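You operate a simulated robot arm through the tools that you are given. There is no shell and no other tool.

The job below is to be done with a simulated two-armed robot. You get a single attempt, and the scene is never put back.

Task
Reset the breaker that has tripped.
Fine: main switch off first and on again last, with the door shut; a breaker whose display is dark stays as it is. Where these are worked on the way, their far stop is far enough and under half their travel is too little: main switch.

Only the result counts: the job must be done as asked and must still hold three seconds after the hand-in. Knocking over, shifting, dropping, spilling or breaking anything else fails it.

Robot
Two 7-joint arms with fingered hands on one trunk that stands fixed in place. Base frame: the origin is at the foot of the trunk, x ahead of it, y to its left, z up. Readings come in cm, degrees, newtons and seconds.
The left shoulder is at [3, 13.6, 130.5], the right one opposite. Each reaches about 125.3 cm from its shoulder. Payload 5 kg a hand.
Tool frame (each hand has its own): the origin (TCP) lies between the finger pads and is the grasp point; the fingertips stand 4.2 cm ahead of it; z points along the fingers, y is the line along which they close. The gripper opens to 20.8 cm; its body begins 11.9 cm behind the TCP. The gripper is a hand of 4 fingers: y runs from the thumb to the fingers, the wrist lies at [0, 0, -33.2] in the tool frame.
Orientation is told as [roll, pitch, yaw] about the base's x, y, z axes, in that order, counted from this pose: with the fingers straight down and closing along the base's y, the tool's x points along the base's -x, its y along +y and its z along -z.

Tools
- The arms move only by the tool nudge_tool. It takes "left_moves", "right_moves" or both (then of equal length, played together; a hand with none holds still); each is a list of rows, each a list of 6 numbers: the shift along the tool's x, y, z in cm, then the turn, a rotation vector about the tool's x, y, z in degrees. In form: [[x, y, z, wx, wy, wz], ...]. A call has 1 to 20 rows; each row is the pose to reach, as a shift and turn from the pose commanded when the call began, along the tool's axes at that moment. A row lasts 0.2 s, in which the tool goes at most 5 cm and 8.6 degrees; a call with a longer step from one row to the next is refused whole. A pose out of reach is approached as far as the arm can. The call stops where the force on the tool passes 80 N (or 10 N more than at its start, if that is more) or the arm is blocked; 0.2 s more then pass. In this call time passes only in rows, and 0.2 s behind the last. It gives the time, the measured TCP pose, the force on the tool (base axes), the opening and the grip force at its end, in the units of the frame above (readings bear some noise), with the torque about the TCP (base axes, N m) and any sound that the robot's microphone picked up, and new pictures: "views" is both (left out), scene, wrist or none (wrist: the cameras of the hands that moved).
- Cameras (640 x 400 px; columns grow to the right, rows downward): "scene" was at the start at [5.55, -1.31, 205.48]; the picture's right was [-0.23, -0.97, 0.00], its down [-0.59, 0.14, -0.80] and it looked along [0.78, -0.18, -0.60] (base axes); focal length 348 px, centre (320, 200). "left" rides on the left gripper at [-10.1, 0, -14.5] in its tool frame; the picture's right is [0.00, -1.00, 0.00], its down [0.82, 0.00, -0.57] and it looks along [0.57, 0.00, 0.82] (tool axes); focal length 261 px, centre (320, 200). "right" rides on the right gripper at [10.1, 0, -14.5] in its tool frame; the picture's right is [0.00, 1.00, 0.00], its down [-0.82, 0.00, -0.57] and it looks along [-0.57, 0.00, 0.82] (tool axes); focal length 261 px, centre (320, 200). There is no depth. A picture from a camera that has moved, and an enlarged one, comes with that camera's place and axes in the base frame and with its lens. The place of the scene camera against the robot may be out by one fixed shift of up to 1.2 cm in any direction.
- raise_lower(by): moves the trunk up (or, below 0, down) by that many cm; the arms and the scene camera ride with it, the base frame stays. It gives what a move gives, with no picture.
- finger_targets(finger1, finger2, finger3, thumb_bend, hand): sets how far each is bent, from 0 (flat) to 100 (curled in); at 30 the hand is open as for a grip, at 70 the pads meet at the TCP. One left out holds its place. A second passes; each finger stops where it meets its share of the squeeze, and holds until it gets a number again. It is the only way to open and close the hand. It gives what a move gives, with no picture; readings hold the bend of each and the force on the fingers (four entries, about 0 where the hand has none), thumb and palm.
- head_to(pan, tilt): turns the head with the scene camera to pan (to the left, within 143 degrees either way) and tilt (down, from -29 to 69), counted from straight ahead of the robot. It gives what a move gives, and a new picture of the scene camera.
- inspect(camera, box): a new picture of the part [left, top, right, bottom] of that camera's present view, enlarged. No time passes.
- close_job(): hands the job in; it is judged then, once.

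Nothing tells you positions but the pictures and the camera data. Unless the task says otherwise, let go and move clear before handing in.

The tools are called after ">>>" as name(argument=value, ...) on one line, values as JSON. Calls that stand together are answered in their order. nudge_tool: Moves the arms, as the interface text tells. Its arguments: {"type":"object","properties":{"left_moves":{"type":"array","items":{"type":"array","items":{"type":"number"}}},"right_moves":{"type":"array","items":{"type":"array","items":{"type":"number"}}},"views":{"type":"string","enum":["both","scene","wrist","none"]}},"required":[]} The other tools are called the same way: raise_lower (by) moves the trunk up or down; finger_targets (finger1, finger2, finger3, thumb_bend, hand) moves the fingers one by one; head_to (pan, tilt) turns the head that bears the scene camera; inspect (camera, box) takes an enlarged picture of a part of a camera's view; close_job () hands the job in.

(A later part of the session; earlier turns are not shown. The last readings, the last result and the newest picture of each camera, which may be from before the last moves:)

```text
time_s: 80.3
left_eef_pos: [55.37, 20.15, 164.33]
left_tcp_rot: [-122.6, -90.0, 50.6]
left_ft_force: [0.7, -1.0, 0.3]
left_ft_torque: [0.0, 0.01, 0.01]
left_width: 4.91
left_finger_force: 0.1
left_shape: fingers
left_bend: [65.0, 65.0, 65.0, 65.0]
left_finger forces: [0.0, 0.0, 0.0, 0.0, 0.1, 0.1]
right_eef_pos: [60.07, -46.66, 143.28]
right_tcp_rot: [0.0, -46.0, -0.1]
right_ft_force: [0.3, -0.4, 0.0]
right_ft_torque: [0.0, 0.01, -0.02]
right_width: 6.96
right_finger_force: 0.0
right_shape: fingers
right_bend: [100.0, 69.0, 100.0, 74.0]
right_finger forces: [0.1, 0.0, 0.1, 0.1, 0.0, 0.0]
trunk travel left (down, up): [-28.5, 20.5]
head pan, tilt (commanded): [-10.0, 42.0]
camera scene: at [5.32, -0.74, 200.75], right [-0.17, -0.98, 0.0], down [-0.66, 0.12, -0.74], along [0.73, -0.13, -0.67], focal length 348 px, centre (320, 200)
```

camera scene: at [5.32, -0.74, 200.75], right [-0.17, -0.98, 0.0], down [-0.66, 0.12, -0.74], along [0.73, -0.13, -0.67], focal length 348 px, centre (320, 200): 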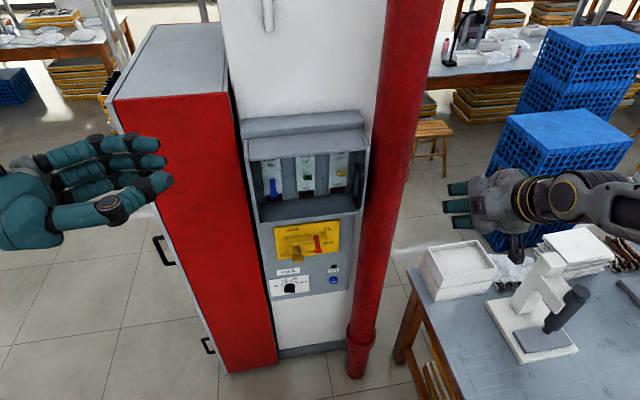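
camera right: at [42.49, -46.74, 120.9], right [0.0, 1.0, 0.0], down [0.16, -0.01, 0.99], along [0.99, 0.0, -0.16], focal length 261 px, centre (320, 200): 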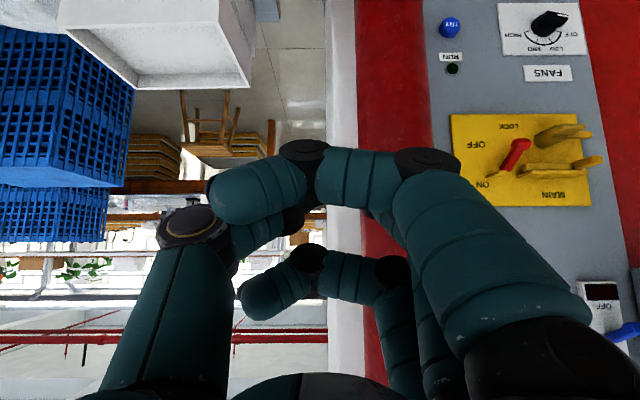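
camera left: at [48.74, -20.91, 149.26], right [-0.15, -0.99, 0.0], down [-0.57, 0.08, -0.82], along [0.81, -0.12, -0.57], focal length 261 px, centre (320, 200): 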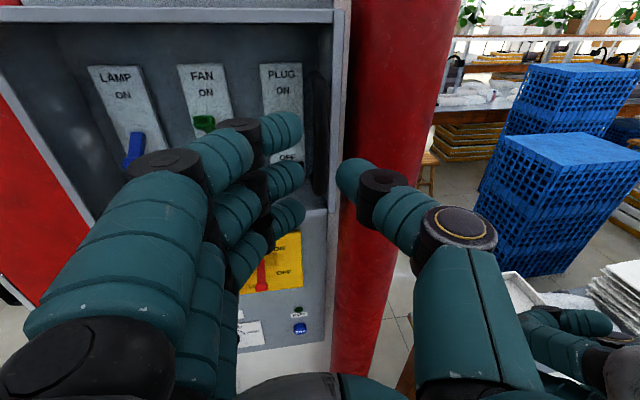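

The lever still shows OFF and the door is shut. The right arm needs more room for a level approach to the lever, so I'll raise the trunk further and look.

>>> raise_lower(by=19)

>>> head_to(pan=-10, tilt=48)

>>> inspect(camera="scene", box=[240, 120, 380, 260])

```text
time_s: 82.4
left_eef_pos: [55.31, 20.06, 183.32]
left_tcp_rot: [-79.1, -90.0, 7.1]
left_ft_force: [0.1, 0.3, -0.5]
left_ft_torque: [0.02, 0.01, 0.0]
left_width: 4.89
left_finger_force: 0.0
left_shape: fingers
left_bend: [65.0, 65.0, 65.0, 65.0]
left_finger forces: [0.1, 0.0, 0.0, 0.1, 0.0, 0.0]
right_eef_pos: [60.02, -46.73, 162.2]
right_tcp_rot: [0.0, -46.0, 0.0]
right_ft_force: [-0.3, -0.6, -0.2]
right_ft_torque: [0.02, 0.0, 0.0]
right_width: 6.98
right_finger_force: 0.1
right_shape: fingers
right_bend: [100.0, 69.0, 100.0, 74.0]
right_finger forces: [0.0, 0.0, 0.0, 0.0, 0.1, 0.1]
trunk travel left (down, up): [-47.5, 1.5]
head pan, tilt (commanded): [-10.0, 42.0]
```

```text
time_s: 83.1
left_eef_pos: [55.13, 20.16, 183.36]
left_tcp_rot: [-107.1, -90.0, 35.1]
left_ft_force: [-0.5, -0.4, -0.4]
left_ft_torque: [-0.02, -0.01, 0.0]
left_width: 4.91
left_finger_force: 0.0
left_shape: fingers
left_bend: [65.0, 65.0, 65.0, 65.0]
left_finger forces: [0.0, 0.1, 0.0, 0.0, 0.0, 0.0]
right_eef_pos: [59.99, -46.65, 162.2]
right_tcp_rot: [0.0, -45.9, 0.0]
right_ft_force: [-0.9, 0.3, 1.0]
right_ft_torque: [0.01, 0.02, 0.05]
right_width: 6.97
right_finger_force: 0.0
right_shape: fingers
right_bend: [100.0, 69.0, 100.0, 74.0]
right_finger forces: [0.1, 0.1, 0.1, 0.0, 0.0, 0.0]
trunk travel left (down, up): [-47.5, 1.5]
head pan, tilt (commanded): [-10.0, 48.0]
camera scene: at [4.85, -0.66, 218.9], right [-0.17, -0.98, 0.0], down [-0.73, 0.13, -0.67], along [0.66, -0.12, -0.74], focal length 348 px, centre (320, 200)
```

scene: 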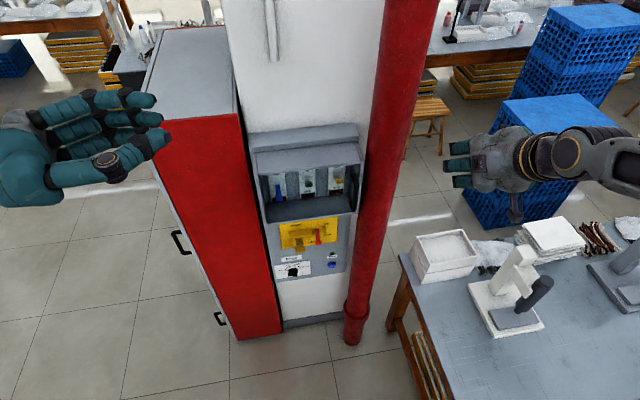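

```text
2.86 times, centred on (310, 190) of scene
camera zoom: at [4.85, -0.66, 218.9], right [-0.17, -0.98, 0.0], down [-0.73, 0.13, -0.67], along [0.66, -0.12, -0.74], focal length 994 px, centre (349, 229)
```

zoom: 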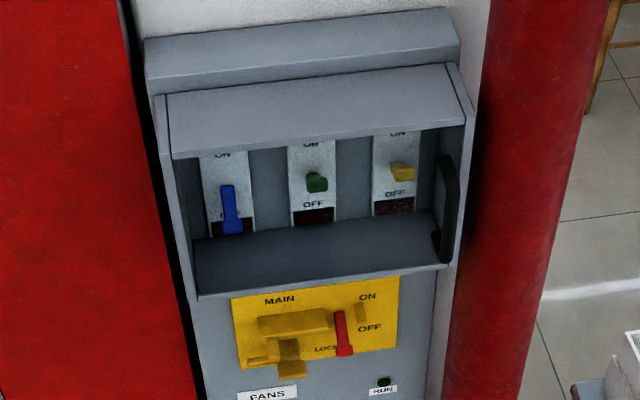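

The scene is unchanged: LAMP off, FAN on, PLUG on, main off, door shut. I'll bring the right hand down on the right side at a safe distance, then level it at lever height.

>>> nudge_tool(right_moves=[[2.93, 0, 2.83, 0, 0, 0], [5.86, 0, 5.66, 0, 0, 0], [8.79, 0, 8.49, 0, 0, 0], [11.7, 0, 11.3, 0, 0, 0], [14.6, 0, 14.1, 0, 0, 0], [17.6, 0, 17.0, 0, 0, 0], [20.5, 0, 19.8, 0, 0, 0], [23.4, 0, 22.6, 0, 0, 0], [26.4, 0, 25.5, 0, 0, 0], [29.3, 0, 28.3, 0, 0, 0], [32.2, 0, 31.1, 0, 0, 0], [35.1, 0, 33.9, 0, 0, 0], [38.1, 0, 36.8, 0, 0, 0], [41, 0, 39.6, 0, 0, 0]], views="scene")

>>> nudge_tool(right_moves=[[0, 0.5, 0, 0, -5, 0], [0, 1, 0, 0, -10, 0], [0, 1.5, 0, 0, -15, 0], [0, 2, 0, 0, -20, 0], [0, 2.5, 0, 0, -25, 0], [0, 3, 0, 0, -30, 0], [0, 3.5, 0, 0, -35, 0], [0, 4, 0, 0, -40, 0]], views="both")

```text
time_s: 86.1
left_eef_pos: [55.17, 19.95, 183.41]
left_tcp_rot: [47.2, -89.9, -119.2]
left_ft_force: [-0.3, -0.3, 1.3]
left_ft_torque: [0.03, 0.01, 0.08]
left_width: 4.87
left_finger_force: 0.1
left_shape: fingers
left_bend: [65.0, 65.0, 65.0, 65.0]
left_finger forces: [0.0, 0.1, 0.1, 0.0, 0.1, 0.0]
right_eef_pos: [59.98, -46.44, 105.03]
right_tcp_rot: [0.1, -46.0, -0.1]
right_ft_force: [0.4, -0.7, 0.6]
right_ft_torque: [0.08, 0.03, 0.05]
right_width: 6.96
right_finger_force: 0.2
right_shape: fingers
right_bend: [100.0, 69.0, 100.0, 74.0]
right_finger forces: [0.0, 0.1, 0.0, 0.0, 0.0, 0.0]
trunk travel left (down, up): [-47.5, 1.5]
head pan, tilt (commanded): [-10.0, 48.0]
camera scene: at [4.77, -0.89, 218.89], right [-0.17, -0.98, 0.0], down [-0.73, 0.13, -0.67], along [0.66, -0.12, -0.74], focal length 348 px, centre (320, 200)
```

scene: 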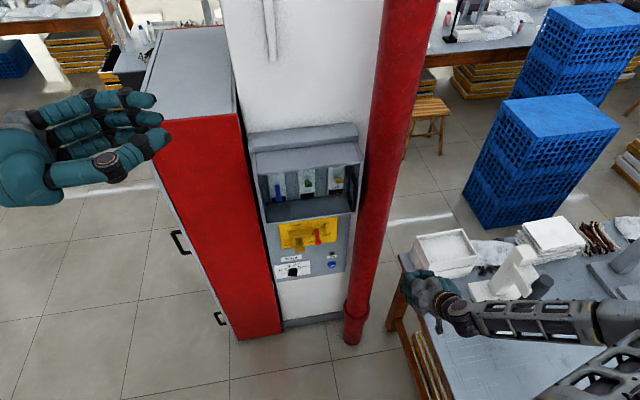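

```text
time_s: 87.9
left_eef_pos: [55.39, 20.08, 183.3]
left_tcp_rot: [-72.7, -90.1, 0.7]
left_ft_force: [0.8, 0.6, 0.3]
left_ft_torque: [0.02, 0.01, -0.03]
left_width: 4.87
left_finger_force: 0.1
left_shape: fingers
left_bend: [65.0, 65.0, 65.0, 65.0]
left_finger forces: [0.0, 0.0, 0.0, 0.0, 0.1, 0.0]
right_eef_pos: [60.5, -46.19, 112.38]
right_tcp_rot: [0.4, -85.4, -0.2]
right_ft_force: [-0.3, 0.2, -0.3]
right_ft_torque: [-0.02, 0.0, -0.04]
right_width: 6.98
right_finger_force: 0.1
right_shape: fingers
right_bend: [100.0, 69.0, 100.0, 74.0]
right_finger forces: [0.0, 0.0, 0.0, 0.0, 0.0, 0.1]
right hand out of reach, approached as far as the arm can: row 6, 7, 8
trunk travel left (down, up): [-47.5, 1.5]
head pan, tilt (commanded): [-10.0, 48.0]
camera scene: at [4.94, -0.67, 218.89], right [-0.17, -0.98, 0.0], down [-0.73, 0.13, -0.67], along [0.66, -0.12, -0.74], focal length 348 px, centre (320, 200)
camera right: at [45.2, -46.39, 103.36], right [-0.01, 1.0, 0.01], down [-0.5, -0.01, 0.86], along [0.86, 0.0, 0.5], focal length 261 px, centre (320, 200)
```

scene: 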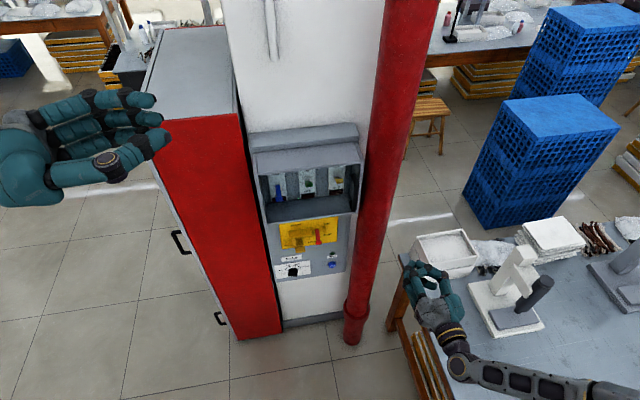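
right: 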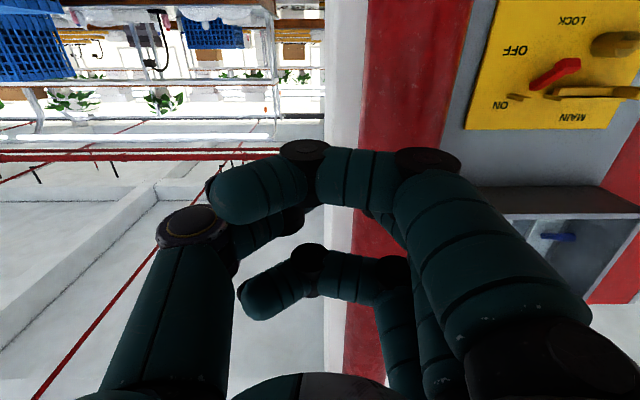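

The right arm hit a joint limit, so the hand stands at [60.5, -46, 112], nearly level. I'll slide it left in front of the lever and lower it, in steps.

>>> nudge_tool(right_moves=[[0.5, 3.7, 0.7, 0, 0, 0], [1, 7.4, 1.4, 0, 0, 0], [1.5, 11, 2.1, 0, 0, 0], [2, 14.7, 2.8, 0, 0, 0], [3, 18.4, 3.5, 0, 0, 0], [4, 22, 4.2, 0, -1, 0], [5, 25.7, 4.9, 0, -2, 0], [6, 29.4, 5.6, 0, -3, 0]], views="both")

```text
time_s: 89.7
left_eef_pos: [55.51, 20.29, 183.24]
left_tcp_rot: [-116.3, -89.9, 44.3]
left_ft_force: [1.2, 0.8, -1.3]
left_ft_torque: [-0.13, -0.03, -0.17]
left_width: 4.88
left_finger_force: 0.2
left_shape: fingers
left_bend: [65.0, 65.0, 65.0, 65.0]
left_finger forces: [0.1, 0.1, 0.1, 0.0, 0.0, 0.1]
right_eef_pos: [70.6, -26.56, 122.5]
right_tcp_rot: [-2.2, -87.3, 2.8]
right_ft_force: [-0.5, -3.2, -3.1]
right_ft_torque: [0.02, -0.29, 0.34]
right_width: 6.95
right_finger_force: 0.0
right_shape: fingers
right_bend: [100.0, 69.0, 100.0, 74.0]
right_finger forces: [0.0, 0.0, 0.0, 0.0, 0.0, 0.1]
right hand out of reach, approached as far as the arm can: row 1, 2, 3, 4, 5, 6, 7, 8
trunk travel left (down, up): [-47.5, 1.5]
head pan, tilt (commanded): [-10.0, 48.0]
camera scene: at [5.0, -0.44, 218.9], right [-0.17, -0.98, 0.0], down [-0.73, 0.13, -0.67], along [0.66, -0.12, -0.74], focal length 348 px, centre (320, 200)
camera right: at [55.74, -26.72, 113.0], right [-0.01, 1.0, 0.0], down [-0.53, -0.01, 0.85], along [0.85, 0.01, 0.53], focal length 261 px, centre (320, 200)
```

scene: 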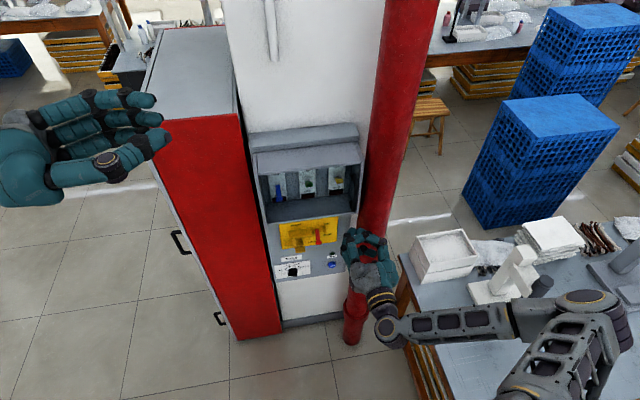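
right: 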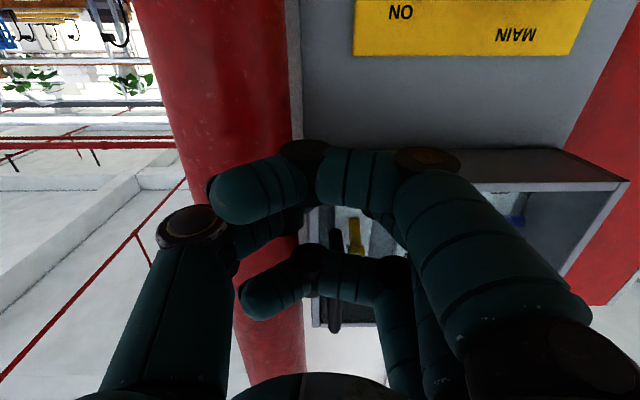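

The right arm can't hold a level hand that low from this height, so the left arm is the better choice for lifting the lever. First I'll back the right hand away from the panel, safely clear of the handle.

>>> nudge_tool(right_moves=[[0, -2, -2.5, 0, 3, 0], [0, -5, -5, 0, 8, 0], [0, -8.5, -7, 0, 13, 0], [0, -12, -9, 0, 18, 0], [0, -15.5, -10, 0, 24, 0], [0, -19, -10, 0, 30, 0], [-2, -20, -10, 0, 36, 0], [-4, -20, -10, 0, 41, 0]], views="scene")

```text
time_s: 91.5
left_eef_pos: [55.37, 20.39, 183.36]
left_tcp_rot: [-140.5, -89.9, 68.5]
left_ft_force: [0.2, 1.6, -0.6]
left_ft_torque: [-0.11, 0.0, -0.08]
left_width: 4.93
left_finger_force: 0.0
left_shape: fingers
left_bend: [65.0, 65.0, 65.0, 65.0]
left_finger forces: [0.0, 0.0, 0.0, 0.1, 0.0, 0.0]
right_eef_pos: [60.79, -46.03, 126.63]
right_tcp_rot: [0.1, -47.8, -0.1]
right_ft_force: [-1.1, 1.4, -0.5]
right_ft_torque: [-0.08, -0.07, -0.06]
right_width: 6.96
right_finger_force: 0.1
right_shape: fingers
right_bend: [100.0, 69.0, 100.0, 74.0]
right_finger forces: [0.1, 0.0, 0.0, 0.0, 0.0, 0.0]
trunk travel left (down, up): [-47.5, 1.5]
head pan, tilt (commanded): [-10.0, 48.0]
camera scene: at [4.93, -0.3, 218.89], right [-0.17, -0.98, 0.0], down [-0.73, 0.13, -0.67], along [0.66, -0.12, -0.74], focal length 348 px, centre (320, 200)
```

scene: 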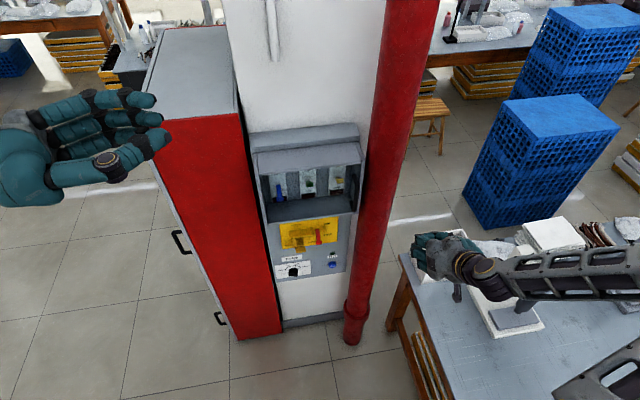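

The right hand is clear. I'll raise it before lowering the trunk again, so it stays well above the table.

>>> nudge_tool(right_moves=[[-2.97, 0, -2.69, 0, 0, 0], [-5.9, 0, -5.4, 0, 0, 0], [-8.9, 0, -8.1, 0, 0, 0], [-11.9, 0, -10.8, 0, 0, 0], [-14.8, 0, -13.4, 0, 0, 0], [-17.8, 0, -16.1, 0, 0, 0], [-20.8, 0, -18.8, 0, 0, 0], [-23.7, 0, -21.5, 0, 0, 0], [-26.7, 0, -24.2, 0, 0, 0]], views="none")

>>> raise_lower(by=-42)

>>> head_to(pan=-8, tilt=38)

```text
time_s: 93.7
left_eef_pos: [55.04, 19.47, 183.47]
left_tcp_rot: [43.5, -89.8, -115.5]
left_ft_force: [0.2, -1.5, 0.6]
left_ft_torque: [0.05, 0.04, 0.04]
left_width: 4.89
left_finger_force: 0.0
left_shape: fingers
left_bend: [65.0, 65.0, 65.0, 65.0]
left_finger forces: [0.0, 0.0, 0.1, 0.1, 0.1, 0.0]
right_eef_pos: [61.5, -44.01, 163.13]
right_tcp_rot: [0.4, -48.9, 2.3]
right_ft_force: [-0.9, -3.5, -1.2]
right_ft_torque: [0.32, -0.21, 0.36]
right_width: 6.97
right_finger_force: 0.1
right_shape: fingers
right_bend: [100.0, 69.0, 100.0, 74.0]
right_finger forces: [0.0, 0.0, 0.1, 0.0, 0.0, 0.0]
trunk travel left (down, up): [-47.5, 1.5]
head pan, tilt (commanded): [-10.0, 48.0]
stopped in row 9 (right hand): the arm was blocked; the commanded pose is now the measured one
```

```text
refused: -42 is not a number from -40 to 40
```

```text
time_s: 94.4
left_eef_pos: [55.36, 20.09, 183.23]
left_tcp_rot: [-63.1, -89.9, -8.6]
left_ft_force: [0.3, -0.2, -0.2]
left_ft_torque: [0.01, 0.02, -0.05]
left_width: 4.89
left_finger_force: 0.1
left_shape: fingers
left_bend: [65.0, 65.0, 65.0, 65.0]
left_finger forces: [0.1, 0.1, 0.0, 0.0, 0.1, 0.0]
right_eef_pos: [61.62, -43.6, 163.18]
right_tcp_rot: [0.0, -48.8, 2.3]
right_ft_force: [-0.1, -0.7, -1.1]
right_ft_torque: [-0.02, -0.04, 0.01]
right_width: 6.98
right_finger_force: 0.0
right_shape: fingers
right_bend: [100.0, 69.0, 100.0, 74.0]
right_finger forces: [0.0, 0.1, 0.0, 0.1, 0.0, 0.0]
trunk travel left (down, up): [-47.5, 1.5]
head pan, tilt (commanded): [-8.0, 38.0]
camera scene: at [5.7, -0.54, 220.33], right [-0.14, -0.99, 0.0], down [-0.61, 0.09, -0.79], along [0.78, -0.11, -0.62], focal length 348 px, centre (320, 200)
```

scene: 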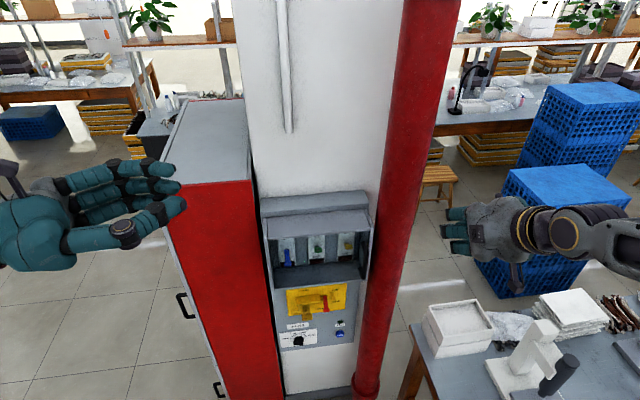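

The move ended with the right arm reported blocked, though with almost no force. Before lowering the trunk I'll look right to see where the arm and elbow are.

>>> head_to(pan=-55, tilt=45)

>>> head_to(pan=-100, tilt=45)

```text
time_s: 95.5
left_eef_pos: [55.31, 20.13, 183.38]
left_tcp_rot: [-57.6, -90.0, -14.5]
left_ft_force: [0.0, 0.6, -0.2]
left_ft_torque: [0.03, 0.02, -0.01]
left_width: 4.9
left_finger_force: 0.1
left_shape: fingers
left_bend: [65.0, 65.0, 65.0, 65.0]
left_finger forces: [0.0, 0.0, 0.0, 0.1, 0.0, 0.0]
right_eef_pos: [61.43, -43.69, 163.37]
right_tcp_rot: [0.0, -48.8, 2.4]
right_ft_force: [-0.1, -0.5, -0.4]
right_ft_torque: [-0.02, 0.0, -0.03]
right_width: 6.98
right_finger_force: 0.1
right_shape: fingers
right_bend: [100.0, 69.0, 100.0, 74.0]
right_finger forces: [0.0, 0.0, 0.0, 0.0, 0.1, 0.0]
trunk travel left (down, up): [-47.5, 1.5]
head pan, tilt (commanded): [-55.0, 45.0]
camera scene: at [1.78, -5.97, 219.31], right [-0.82, -0.57, 0.0], down [-0.41, 0.58, -0.71], along [0.41, -0.58, -0.71], focal length 348 px, centre (320, 200)
```

scene: 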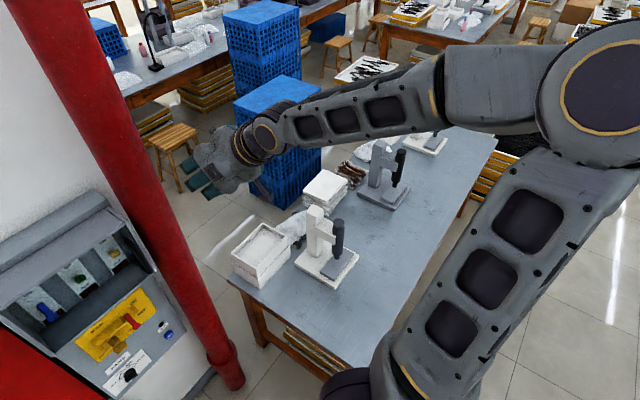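

```text
time_s: 96.7
left_eef_pos: [55.25, 20.1, 183.29]
left_tcp_rot: [-49.1, -90.0, -22.8]
left_ft_force: [-0.9, 0.1, 0.1]
left_ft_torque: [0.02, -0.01, 0.0]
left_width: 4.91
left_finger_force: 0.0
left_shape: fingers
left_bend: [65.0, 65.0, 65.0, 65.0]
left_finger forces: [0.0, 0.0, 0.0, 0.1, 0.1, 0.0]
right_eef_pos: [61.52, -43.64, 163.33]
right_tcp_rot: [-0.1, -48.8, 2.4]
right_ft_force: [0.2, 0.4, 0.0]
right_ft_torque: [0.02, -0.02, -0.02]
right_width: 6.97
right_finger_force: 0.1
right_shape: fingers
right_bend: [100.0, 69.0, 100.0, 74.0]
right_finger forces: [0.0, 0.0, 0.0, 0.1, 0.0, 0.0]
trunk travel left (down, up): [-47.5, 1.5]
head pan, tilt (commanded): [-100.0, 45.0]
camera scene: at [-4.31, -7.32, 219.31], right [-0.98, 0.17, 0.0], down [0.12, 0.7, -0.71], along [-0.12, -0.7, -0.71], focal length 348 px, centre (320, 200)
```

scene: 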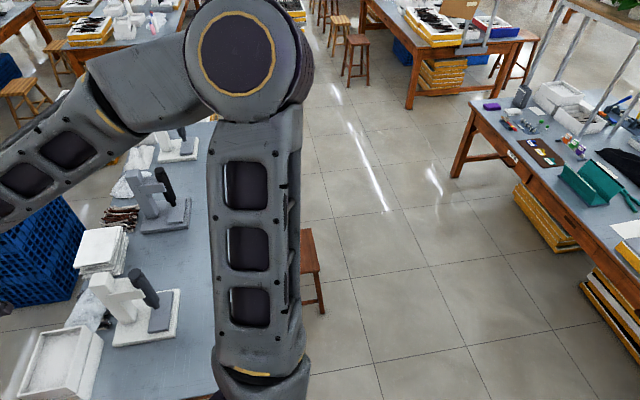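

The elbow is high and clear, and nothing on the table is disturbed. I'll lower the trunk by 40 cm and look at the panel again.

>>> raise_lower(by=-40)

>>> head_to(pan=-8, tilt=38)

>>> inspect(camera="scene", box=[250, 160, 390, 260])

```text
time_s: 100.5
left_eef_pos: [55.25, 20.2, 143.38]
left_tcp_rot: [129.1, -90.0, 159.0]
left_ft_force: [0.1, 0.3, -0.9]
left_ft_torque: [0.04, 0.04, 0.04]
left_width: 4.9
left_finger_force: 0.1
left_shape: fingers
left_bend: [65.0, 65.0, 65.0, 65.0]
left_finger forces: [0.1, 0.1, 0.0, 0.0, 0.0, 0.0]
right_eef_pos: [61.42, -43.61, 123.34]
right_tcp_rot: [-0.1, -48.9, 2.3]
right_ft_force: [0.6, -0.7, 0.1]
right_ft_torque: [-0.02, 0.0, 0.01]
right_width: 7.0
right_finger_force: 0.1
right_shape: fingers
right_bend: [100.0, 69.0, 100.0, 74.0]
right_finger forces: [0.0, 0.1, 0.1, 0.1, 0.1, 0.0]
trunk travel left (down, up): [-7.5, 41.5]
head pan, tilt (commanded): [-100.0, 45.0]
```

```text
time_s: 102.2
left_eef_pos: [55.21, 20.18, 143.35]
left_tcp_rot: [-50.7, -90.0, -21.3]
left_ft_force: [0.0, -0.1, 0.1]
left_ft_torque: [0.01, -0.02, 0.01]
left_width: 4.91
left_finger_force: 0.1
left_shape: fingers
left_bend: [65.0, 65.0, 65.0, 65.0]
left_finger forces: [0.1, 0.0, 0.0, 0.1, 0.0, 0.0]
right_eef_pos: [61.45, -43.71, 123.26]
right_tcp_rot: [0.0, -48.8, 2.4]
right_ft_force: [0.5, 0.3, 1.3]
right_ft_torque: [0.01, -0.04, 0.0]
right_width: 6.99
right_finger_force: 0.0
right_shape: fingers
right_bend: [100.0, 69.0, 100.0, 74.0]
right_finger forces: [0.1, 0.0, 0.0, 0.0, 0.0, 0.0]
trunk travel left (down, up): [-7.5, 41.5]
head pan, tilt (commanded): [-8.0, 38.0]
camera scene: at [5.62, -0.5, 180.34], right [-0.14, -0.99, 0.0], down [-0.61, 0.09, -0.79], along [0.78, -0.11, -0.62], focal length 348 px, centre (320, 200)
```

scene: 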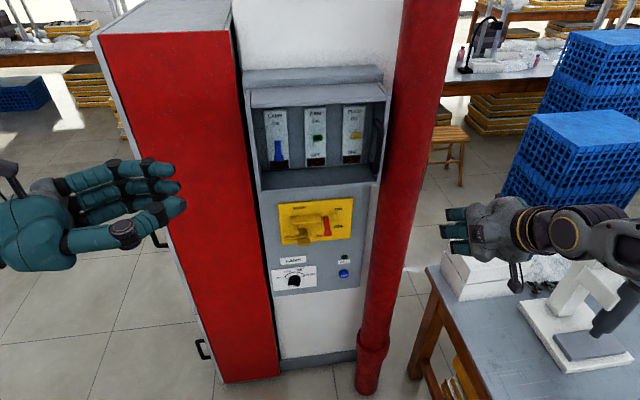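

```text
4.00 times, centred on (320, 210) of scene
camera zoom: at [5.62, -0.5, 180.34], right [-0.14, -0.99, 0.0], down [-0.61, 0.09, -0.79], along [0.78, -0.11, -0.62], focal length 1391 px, centre (320, 160)
```

zoom: 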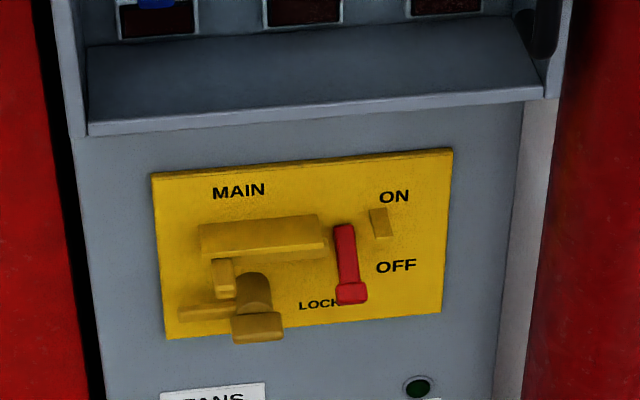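

Main is still OFF and the door is shut. I'll shift the right hand further aside, form the left hand into the same closed-tip shape, and bring it across in front of the panel.

>>> finger_targets(hand="left", finger1=100, finger2=70, finger3=100, thumb_bend=74)

>>> nudge_tool(right_moves=[[0, -1, 0, 0, 0, 0], [0, -2, 0, 0, 0, 0], [0, -3, 0, 0, 0, 0], [0, -4, 0, 0, 0, 0], [0, -5, 0, 0, 0, 0], [0, -6, 0, 0, 0, 0], [0, -7, 0, 0, 0, 0], [0, -8, 0, 0, 0, 0]], left_moves=[[0, -0.76, 3.46, -4, 0, 0], [0, -1.5, 6.9, -8, 0, 0], [0, -2.27, 10.4, -12, 0, 0], [0, -3.0, 13.85, -16, 0, 0], [0, -3.8, 17.3, -20, 0, 0], [0, -4.5, 20.8, -24, 0, 0], [0, -5.3, 24.2, -28, 0, 0], [0, -6.05, 27.7, -32, 0, 0]], views="none")

>>> nudge_tool(left_moves=[[0, -0.85, 1.58, -7.5, 0, 0], [0, -1.7, 3.16, -15, 0, 0], [0, -2.5, 4.75, -22.5, 0, 0], [0, -3.4, 6.3, -30, 0, 0], [0, -4.2, 7.9, -37.5, 0, 0], [0, -5.09, 9.49, -45, 0, 0]], views="both")

```text
time_s: 103.2
left_eef_pos: [55.17, 20.21, 143.47]
left_tcp_rot: [-65.8, -90.0, -6.2]
left_ft_force: [-0.1, -0.6, 0.1]
left_ft_torque: [0.0, -0.04, -0.01]
left_width: 6.99
left_finger_force: 0.0
left_shape: fingers
left_bend: [100.0, 69.0, 100.0, 73.0]
left_finger forces: [0.0, 0.0, 0.1, 0.0, 0.0, 0.0]
right_eef_pos: [61.43, -43.54, 123.4]
right_tcp_rot: [0.0, -48.8, 2.4]
right_ft_force: [-0.6, 0.1, 0.3]
right_ft_torque: [-0.01, 0.02, 0.0]
right_width: 6.97
right_finger_force: 0.0
right_shape: fingers
right_bend: [100.0, 69.0, 100.0, 74.0]
right_finger forces: [0.0, 0.0, 0.0, 0.0, 0.0, 0.1]
trunk travel left (down, up): [-7.5, 41.5]
head pan, tilt (commanded): [-8.0, 38.0]
```

```text
time_s: 105.0
left_eef_pos: [57.67, -8.3, 143.32]
left_tcp_rot: [23.5, -89.8, -63.5]
left_ft_force: [0.9, -2.0, 0.1]
left_ft_torque: [-0.02, 0.0, 0.03]
left_width: 7.04
left_finger_force: 0.1
left_shape: fingers
left_bend: [100.0, 69.0, 100.0, 73.0]
left_finger forces: [0.1, 0.0, 0.0, 0.1, 0.0, 0.0]
right_eef_pos: [62.16, -51.75, 123.13]
right_tcp_rot: [0.2, -48.9, 2.4]
right_ft_force: [0.0, -1.3, -0.1]
right_ft_torque: [0.1, -0.04, 0.11]
right_width: 6.97
right_finger_force: 0.1
right_shape: fingers
right_bend: [100.0, 69.0, 100.0, 74.0]
right_finger forces: [0.0, 0.0, 0.0, 0.0, 0.1, 0.0]
trunk travel left (down, up): [-7.5, 41.5]
head pan, tilt (commanded): [-8.0, 38.0]
```

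```text
time_s: 106.3
left_eef_pos: [61.9, -18.39, 143.14]
left_tcp_rot: [79.3, -89.7, -73.9]
left_ft_force: [-0.1, -1.5, -0.6]
left_ft_torque: [0.0, -0.02, 0.14]
left_width: 7.06
left_finger_force: 0.0
left_shape: fingers
left_bend: [100.0, 69.0, 100.0, 73.0]
left_finger forces: [0.0, 0.0, 0.0, 0.0, 0.0, 0.0]
right_eef_pos: [62.05, -51.78, 123.19]
right_tcp_rot: [0.2, -48.8, 2.3]
right_ft_force: [-0.4, -1.9, -0.7]
right_ft_torque: [0.1, -0.08, 0.14]
right_width: 6.99
right_finger_force: 0.0
right_shape: fingers
right_bend: [100.0, 69.0, 100.0, 74.0]
right_finger forces: [0.0, 0.0, 0.0, 0.1, 0.0, 0.0]
trunk travel left (down, up): [-7.5, 41.5]
head pan, tilt (commanded): [-8.0, 38.0]
camera scene: at [5.72, -0.81, 180.32], right [-0.14, -0.99, 0.0], down [-0.61, 0.09, -0.79], along [0.78, -0.11, -0.62], focal length 348 px, centre (320, 200)
camera left: at [47.52, -19.74, 153.25], right [0.09, -1.0, 0.0], down [-0.57, -0.05, -0.82], along [0.82, 0.07, -0.57], focal length 261 px, centre (320, 200)
```

scene: 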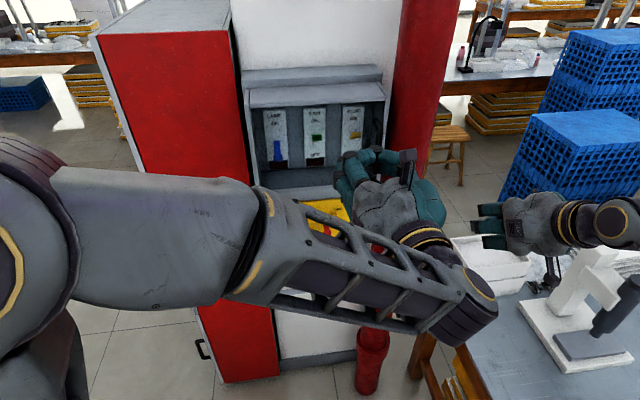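
left: 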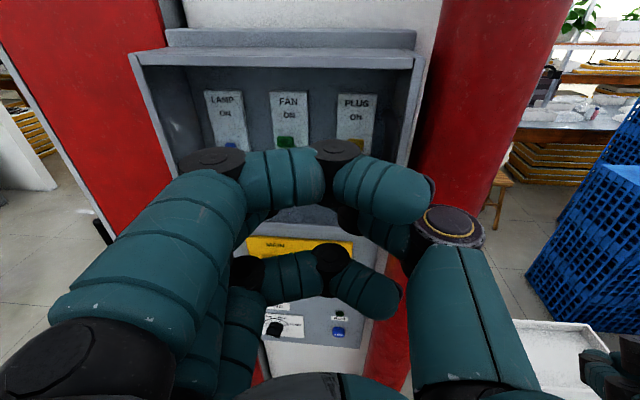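

The left hand is level in front of the panel. I'll descend to just below lever height, still about 10 cm short of the panel.

>>> nudge_tool(left_moves=[[3.9, 0, 0, 0, 0, 0], [7.8, 0, 0, 0, 0, 0], [11.7, 0, 0.3, 0, 0, 0], [15.6, 0, 1, 0, 0, 0], [19.5, 0, 2, 0, 0, 0], [23.4, 0, 3, 0, 0, 0], [27.3, 0, 4, 0, 0, 0], [31.2, 0, 4.8, 0, 0, 0], [35.1, 0, 5, 0, 0, 0], [39.3, 0, 5, 0, 0, 0]], views="both")

>>> inspect(camera="left", box=[200, 60, 460, 260])

```text
time_s: 108.5
left_eef_pos: [67.03, -17.45, 104.0]
left_tcp_rot: [-69.9, -90.1, 74.9]
left_ft_force: [0.5, -0.3, 0.9]
left_ft_torque: [0.0, 0.02, 0.06]
left_width: 7.05
left_finger_force: 0.1
left_shape: fingers
left_bend: [100.0, 69.0, 100.0, 73.0]
left_finger forces: [0.0, 0.1, 0.0, 0.1, 0.0, 0.0]
right_eef_pos: [62.02, -51.64, 123.13]
right_tcp_rot: [0.2, -48.8, 2.3]
right_ft_force: [0.8, 0.0, 0.7]
right_ft_torque: [0.03, 0.02, 0.02]
right_width: 6.97
right_finger_force: 0.1
right_shape: fingers
right_bend: [100.0, 69.0, 100.0, 74.0]
right_finger forces: [0.0, 0.0, 0.0, 0.1, 0.0, 0.0]
trunk travel left (down, up): [-7.5, 41.5]
head pan, tilt (commanded): [-8.0, 38.0]
camera scene: at [5.75, -0.58, 180.33], right [-0.14, -0.99, 0.0], down [-0.61, 0.09, -0.79], along [0.78, -0.11, -0.62], focal length 348 px, centre (320, 200)
camera left: at [52.62, -18.64, 114.08], right [0.09, -1.0, 0.01], down [-0.57, -0.05, -0.82], along [0.82, 0.07, -0.57], focal length 261 px, centre (320, 200)
```

scene: 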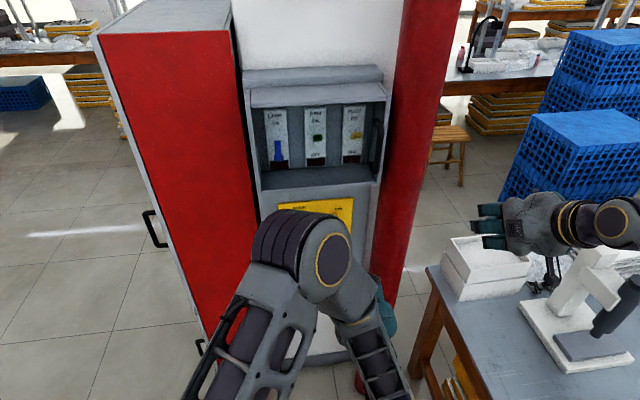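
left: 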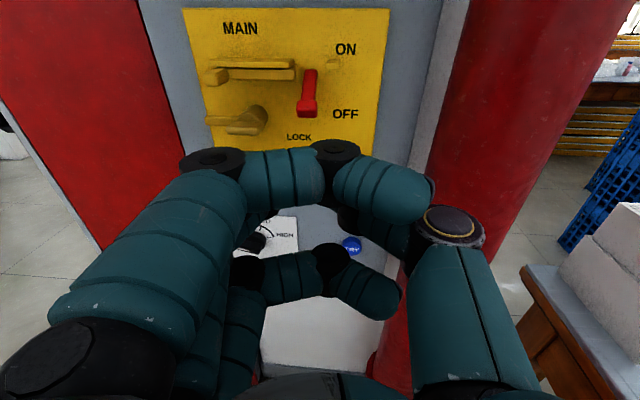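

```text
2.00 times, centred on (330, 160) of left
camera zoom: at [52.62, -18.64, 114.08], right [0.09, -1.0, 0.01], down [-0.57, -0.05, -0.82], along [0.82, 0.07, -0.57], focal length 521 px, centre (300, 280)
```

zoom: 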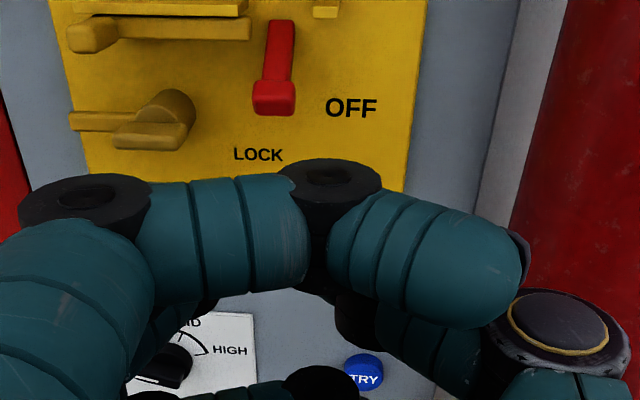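

The lever head is at about [81.3, -14.7, 106] and the lock knob starts at y≈-10. I'll slide the left fingertips in just below the lever head, keeping right of the lock knob.

>>> nudge_tool(left_moves=[[1.0, 0, 2.5, 0, 0, 0], [1.0, -0.15, 5, 0, 0, 0], [1.0, -0.3, 8, 0, 0, 0], [1.0, -0.4, 10.4, 0, 0, 0]], views="wrist")

>>> inspect(camera="left", box=[200, 60, 460, 260])

```text
time_s: 109.5
left_eef_pos: [77.46, -17.07, 103.07]
left_tcp_rot: [28.2, -89.9, -23.2]
left_ft_force: [0.5, -0.5, 0.2]
left_ft_torque: [-0.01, -0.01, 0.02]
left_width: 7.04
left_finger_force: 0.0
left_shape: fingers
left_bend: [100.0, 69.0, 100.0, 73.0]
left_finger forces: [0.1, 0.0, 0.0, 0.1, 0.0, 0.1]
right_eef_pos: [62.0, -51.67, 123.3]
right_tcp_rot: [0.0, -48.8, 2.3]
right_ft_force: [-1.3, -0.3, 0.7]
right_ft_torque: [0.0, 0.01, 0.04]
right_width: 6.98
right_finger_force: 0.1
right_shape: fingers
right_bend: [100.0, 69.0, 100.0, 74.0]
right_finger forces: [0.0, 0.1, 0.0, 0.1, 0.0, 0.0]
trunk travel left (down, up): [-7.5, 41.5]
head pan, tilt (commanded): [-8.0, 38.0]
camera left: at [63.0, -18.4, 113.08], right [0.09, -1.0, 0.0], down [-0.57, -0.05, -0.82], along [0.82, 0.07, -0.57], focal length 261 px, centre (320, 200)
```

left: 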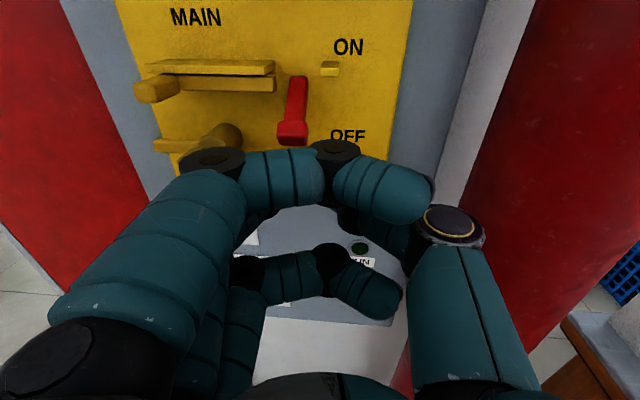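

```text
2.00 times, centred on (330, 160) of left
camera zoom: at [63.0, -18.4, 113.08], right [0.09, -1.0, 0.0], down [-0.57, -0.05, -0.82], along [0.82, 0.07, -0.57], focal length 521 px, centre (300, 280)
```

zoom: 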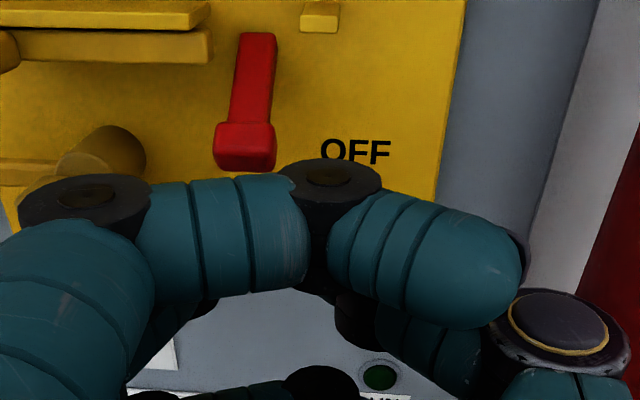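

Clear so far. I'll advance the last 2 cm so the tips are under the lever head.

>>> nudge_tool(left_moves=[[0, 0, 1.0, 0, 0, 0], [0, 0, 1.9, 0, 0, 0]], views="wrist")

>>> inspect(camera="left", box=[200, 60, 460, 260])

```text
time_s: 110.2
left_eef_pos: [79.37, -17.0, 103.14]
left_tcp_rot: [-29.7, -90.0, 34.8]
left_ft_force: [0.3, -0.1, 0.1]
left_ft_torque: [-0.01, -0.02, 0.03]
left_width: 7.0
left_finger_force: 0.0
left_shape: fingers
left_bend: [100.0, 69.0, 100.0, 73.0]
left_finger forces: [0.0, 0.1, 0.1, 0.0, 0.1, 0.0]
right_eef_pos: [61.99, -51.57, 123.28]
right_tcp_rot: [0.0, -48.8, 2.4]
right_ft_force: [-1.2, 0.7, -0.6]
right_ft_torque: [0.0, -0.02, -0.02]
right_width: 6.98
right_finger_force: 0.1
right_shape: fingers
right_bend: [100.0, 69.0, 100.0, 74.0]
right_finger forces: [0.0, 0.0, 0.0, 0.1, 0.1, 0.0]
trunk travel left (down, up): [-7.5, 41.5]
head pan, tilt (commanded): [-8.0, 38.0]
camera left: at [64.93, -18.28, 113.05], right [0.09, -1.0, 0.0], down [-0.57, -0.05, -0.82], along [0.82, 0.07, -0.57], focal length 261 px, centre (320, 200)
```

left: 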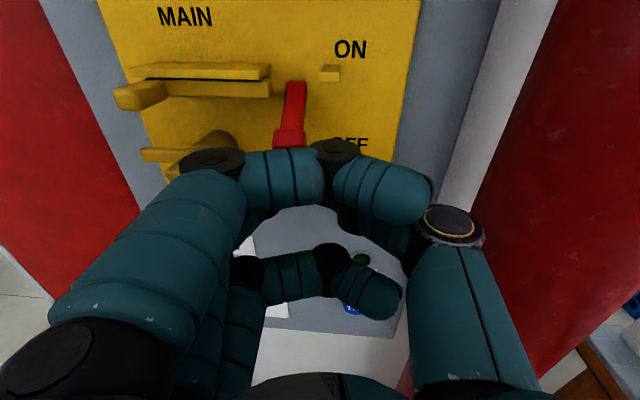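

```text
2.00 times, centred on (330, 160) of left
camera zoom: at [64.93, -18.28, 113.05], right [0.09, -1.0, 0.0], down [-0.57, -0.05, -0.82], along [0.82, 0.07, -0.57], focal length 521 px, centre (300, 280)
```

zoom: 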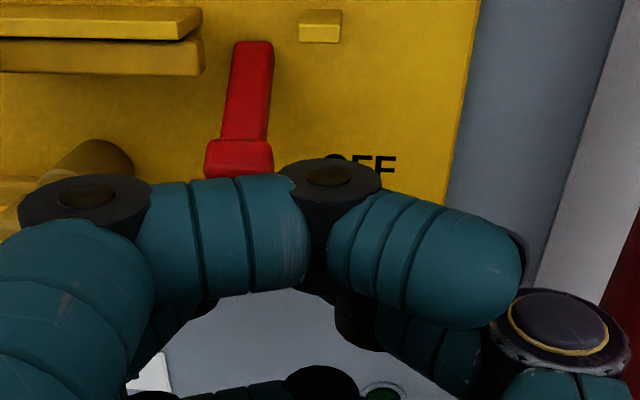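

No contact yet, and the head is just above and beyond the fingers. Now I'll lift steadily to push the lever up to ON.

>>> nudge_tool(left_moves=[[-0.7, 0, 0, 0, 0, 0], [-1.4, 0, 0, 0, 0, 0], [-2.1, 0, 0, 0, 0, 0], [-2.8, 0, 0, 0, 0, 0], [-3.5, 0, 0, 0, 0, 0], [-4.2, 0, 0, 0, 0, 0]], views="wrist")

>>> inspect(camera="left", box=[200, 60, 460, 260])

```text
time_s: 111.5
left_eef_pos: [79.36, -16.84, 107.26]
left_tcp_rot: [137.8, -90.1, -132.8]
left_ft_force: [0.4, -0.2, 1.2]
left_ft_torque: [0.0, 0.0, -0.01]
left_width: 7.01
left_finger_force: 0.1
left_shape: fingers
left_bend: [100.0, 69.0, 100.0, 73.0]
left_finger forces: [0.1, 0.0, 0.0, 0.1, 0.1, 0.1]
right_eef_pos: [62.0, -51.66, 123.28]
right_tcp_rot: [0.0, -48.8, 2.4]
right_ft_force: [-0.6, 0.4, 0.5]
right_ft_torque: [0.0, 0.0, 0.01]
right_width: 6.95
right_finger_force: 0.1
right_shape: fingers
right_bend: [100.0, 69.0, 100.0, 74.0]
right_finger forces: [0.0, 0.0, 0.1, 0.1, 0.1, 0.1]
trunk travel left (down, up): [-7.5, 41.5]
head pan, tilt (commanded): [-8.0, 38.0]
camera left: at [64.91, -18.21, 117.31], right [0.09, -1.0, 0.0], down [-0.57, -0.05, -0.82], along [0.82, 0.07, -0.57], focal length 261 px, centre (320, 200)
```

left: 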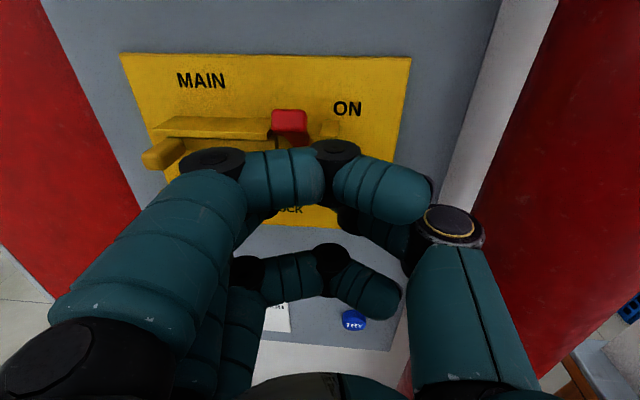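

```text
2.00 times, centred on (330, 160) of left
camera zoom: at [64.91, -18.21, 117.31], right [0.09, -1.0, 0.0], down [-0.57, -0.05, -0.82], along [0.82, 0.07, -0.57], focal length 521 px, centre (300, 280)
```

zoom: 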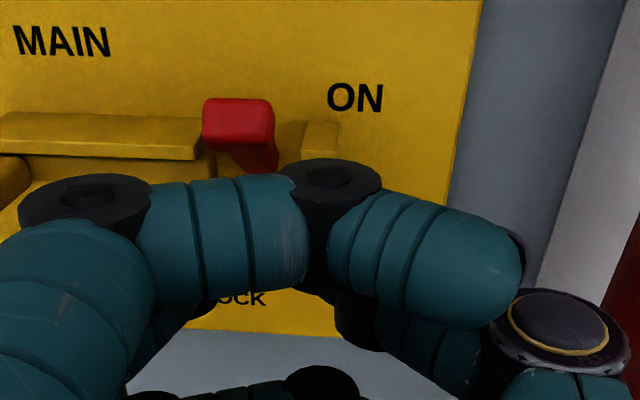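

The lever has flipped up: the head is back at z≈111.7, its original ON position. I'll press up a little more to be sure it's on its stop.

>>> nudge_tool(left_moves=[[-0.5, 0, 0, 0, 0, 0], [-1.0, 0, 0, 0, 0, 0], [-1.5, 0, 0, 0, 0, 0], [-1.9, 0, 0, 0, 0, 0]], views="wrist")

>>> inspect(camera="left", box=[200, 60, 460, 260])

```text
time_s: 112.5
left_eef_pos: [79.3, -16.86, 109.06]
left_tcp_rot: [37.3, -89.9, -32.1]
left_ft_force: [-0.2, -0.1, -1.4]
left_ft_torque: [-0.03, 0.05, 0.04]
left_width: 6.99
left_finger_force: 0.0
left_shape: fingers
left_bend: [100.0, 69.0, 100.0, 73.0]
left_finger forces: [0.1, 0.1, 0.0, 0.0, 0.0, 0.1]
right_eef_pos: [61.84, -51.67, 123.24]
right_tcp_rot: [0.0, -48.8, 2.5]
right_ft_force: [0.6, 0.3, -0.5]
right_ft_torque: [-0.02, -0.02, -0.02]
right_width: 6.97
right_finger_force: 0.1
right_shape: fingers
right_bend: [100.0, 69.0, 100.0, 74.0]
right_finger forces: [0.0, 0.0, 0.0, 0.0, 0.0, 0.0]
trunk travel left (down, up): [-7.5, 41.5]
head pan, tilt (commanded): [-8.0, 38.0]
camera left: at [64.83, -18.13, 119.21], right [0.09, -1.0, 0.0], down [-0.57, -0.05, -0.82], along [0.82, 0.07, -0.57], focal length 261 px, centre (320, 200)
```

left: 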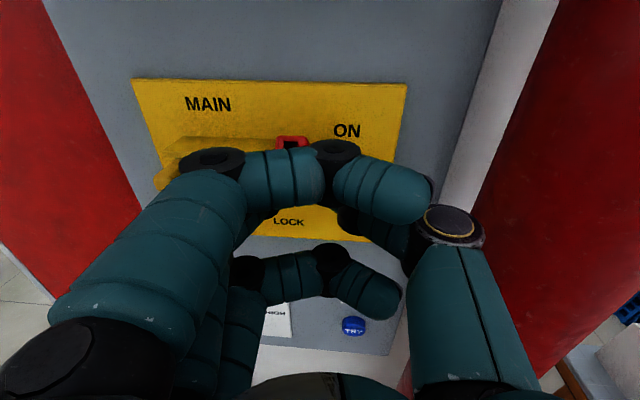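

```text
2.00 times, centred on (330, 160) of left
camera zoom: at [64.83, -18.13, 119.21], right [0.09, -1.0, 0.0], down [-0.57, -0.05, -0.82], along [0.82, 0.07, -0.57], focal length 521 px, centre (300, 280)
```

zoom: 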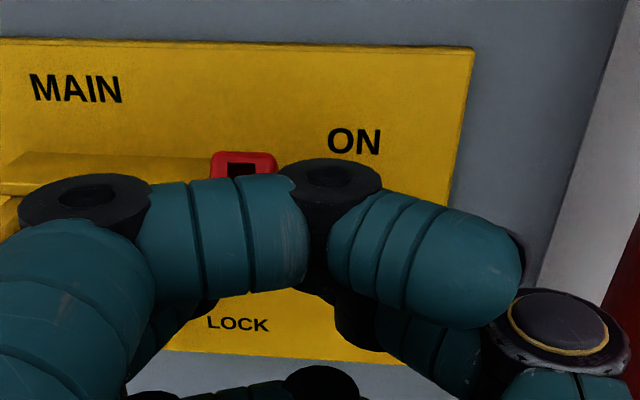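

A dark square is now visible on the red head's end face. I'll zoom in on it.

>>> inspect(camera="left", box=[270, 115, 350, 165])

>>> inspect(camera="scene", box=[240, 80, 400, 180])

```text
8.00 times, centred on (310, 140) of left
camera zoom: at [64.83, -18.13, 119.21], right [0.09, -1.0, 0.0], down [-0.57, -0.05, -0.82], along [0.82, 0.07, -0.57], focal length 2085 px, centre (400, 680)
```

zoom: 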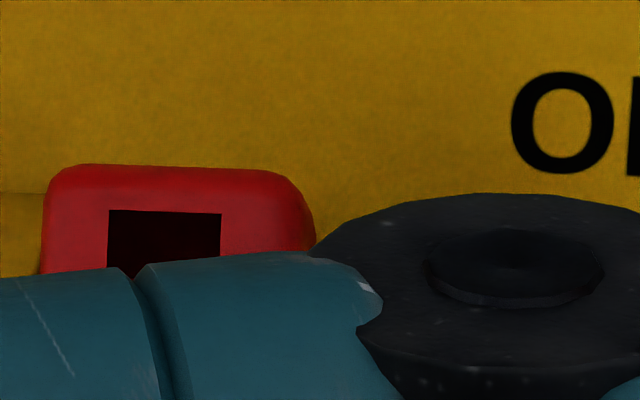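

```text
4.00 times, centred on (320, 130) of scene
camera zoom: at [5.65, -0.53, 180.34], right [-0.14, -0.99, 0.0], down [-0.61, 0.09, -0.79], along [0.78, -0.11, -0.62], focal length 1391 px, centre (320, 480)
```

zoom: 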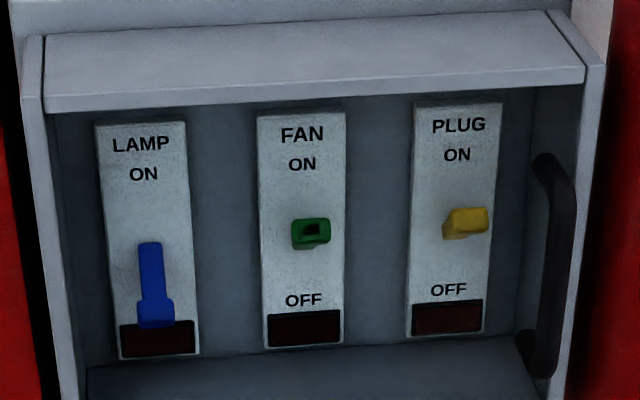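

The lever is up at its ON position, and my fingers aren't touching it. I'll press up a bit further until I feel it, to confirm the stop.

>>> nudge_tool(left_moves=[[-0.4, 0, 0, 0, 0, 0], [-0.8, 0, 0, 0, 0, 0], [-1.2, 0, 0, 0, 0, 0], [-1.6, 0, 0, 0, 0, 0]], views="wrist")

>>> inspect(camera="left", box=[200, 60, 460, 260])

```text
time_s: 113.5
left_eef_pos: [79.16, -17.07, 109.59]
left_tcp_rot: [18.3, -88.8, -13.5]
left_ft_force: [-24.8, 4.9, -59.9]
left_ft_torque: [-1.13, 2.76, 0.56]
left_width: 7.01
left_finger_force: 34.8
left_shape: fingers
left_bend: [100.0, 71.0, 100.0, 73.0]
left_finger forces: [0.2, 68.8, 0.1, 0.1, 0.1, 0.0]
right_eef_pos: [62.15, -51.7, 123.11]
right_tcp_rot: [0.1, -48.8, 2.4]
right_ft_force: [-0.5, -0.7, 0.4]
right_ft_torque: [-0.01, 0.02, 0.0]
right_width: 6.99
right_finger_force: 0.0
right_shape: fingers
right_bend: [100.0, 69.0, 100.0, 74.0]
right_finger forces: [0.0, 0.1, 0.0, 0.0, 0.0, 0.0]
trunk travel left (down, up): [-7.5, 41.5]
head pan, tilt (commanded): [-8.0, 38.0]
camera left: at [64.84, -18.29, 119.94], right [0.09, -1.0, 0.0], down [-0.59, -0.05, -0.81], along [0.81, 0.07, -0.59], focal length 261 px, centre (320, 200)
```

left: 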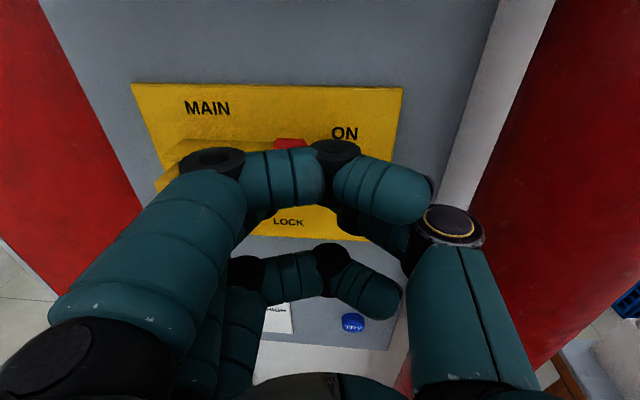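

```text
2.00 times, centred on (330, 160) of left
camera zoom: at [64.84, -18.29, 119.94], right [0.09, -1.0, 0.0], down [-0.59, -0.05, -0.81], along [0.81, 0.07, -0.59], focal length 521 px, centre (300, 280)
```

zoom: 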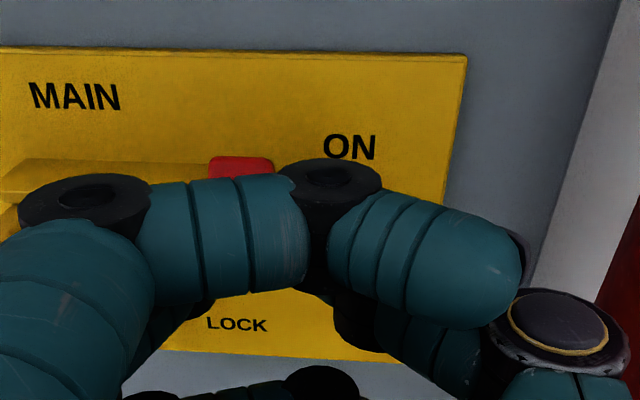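

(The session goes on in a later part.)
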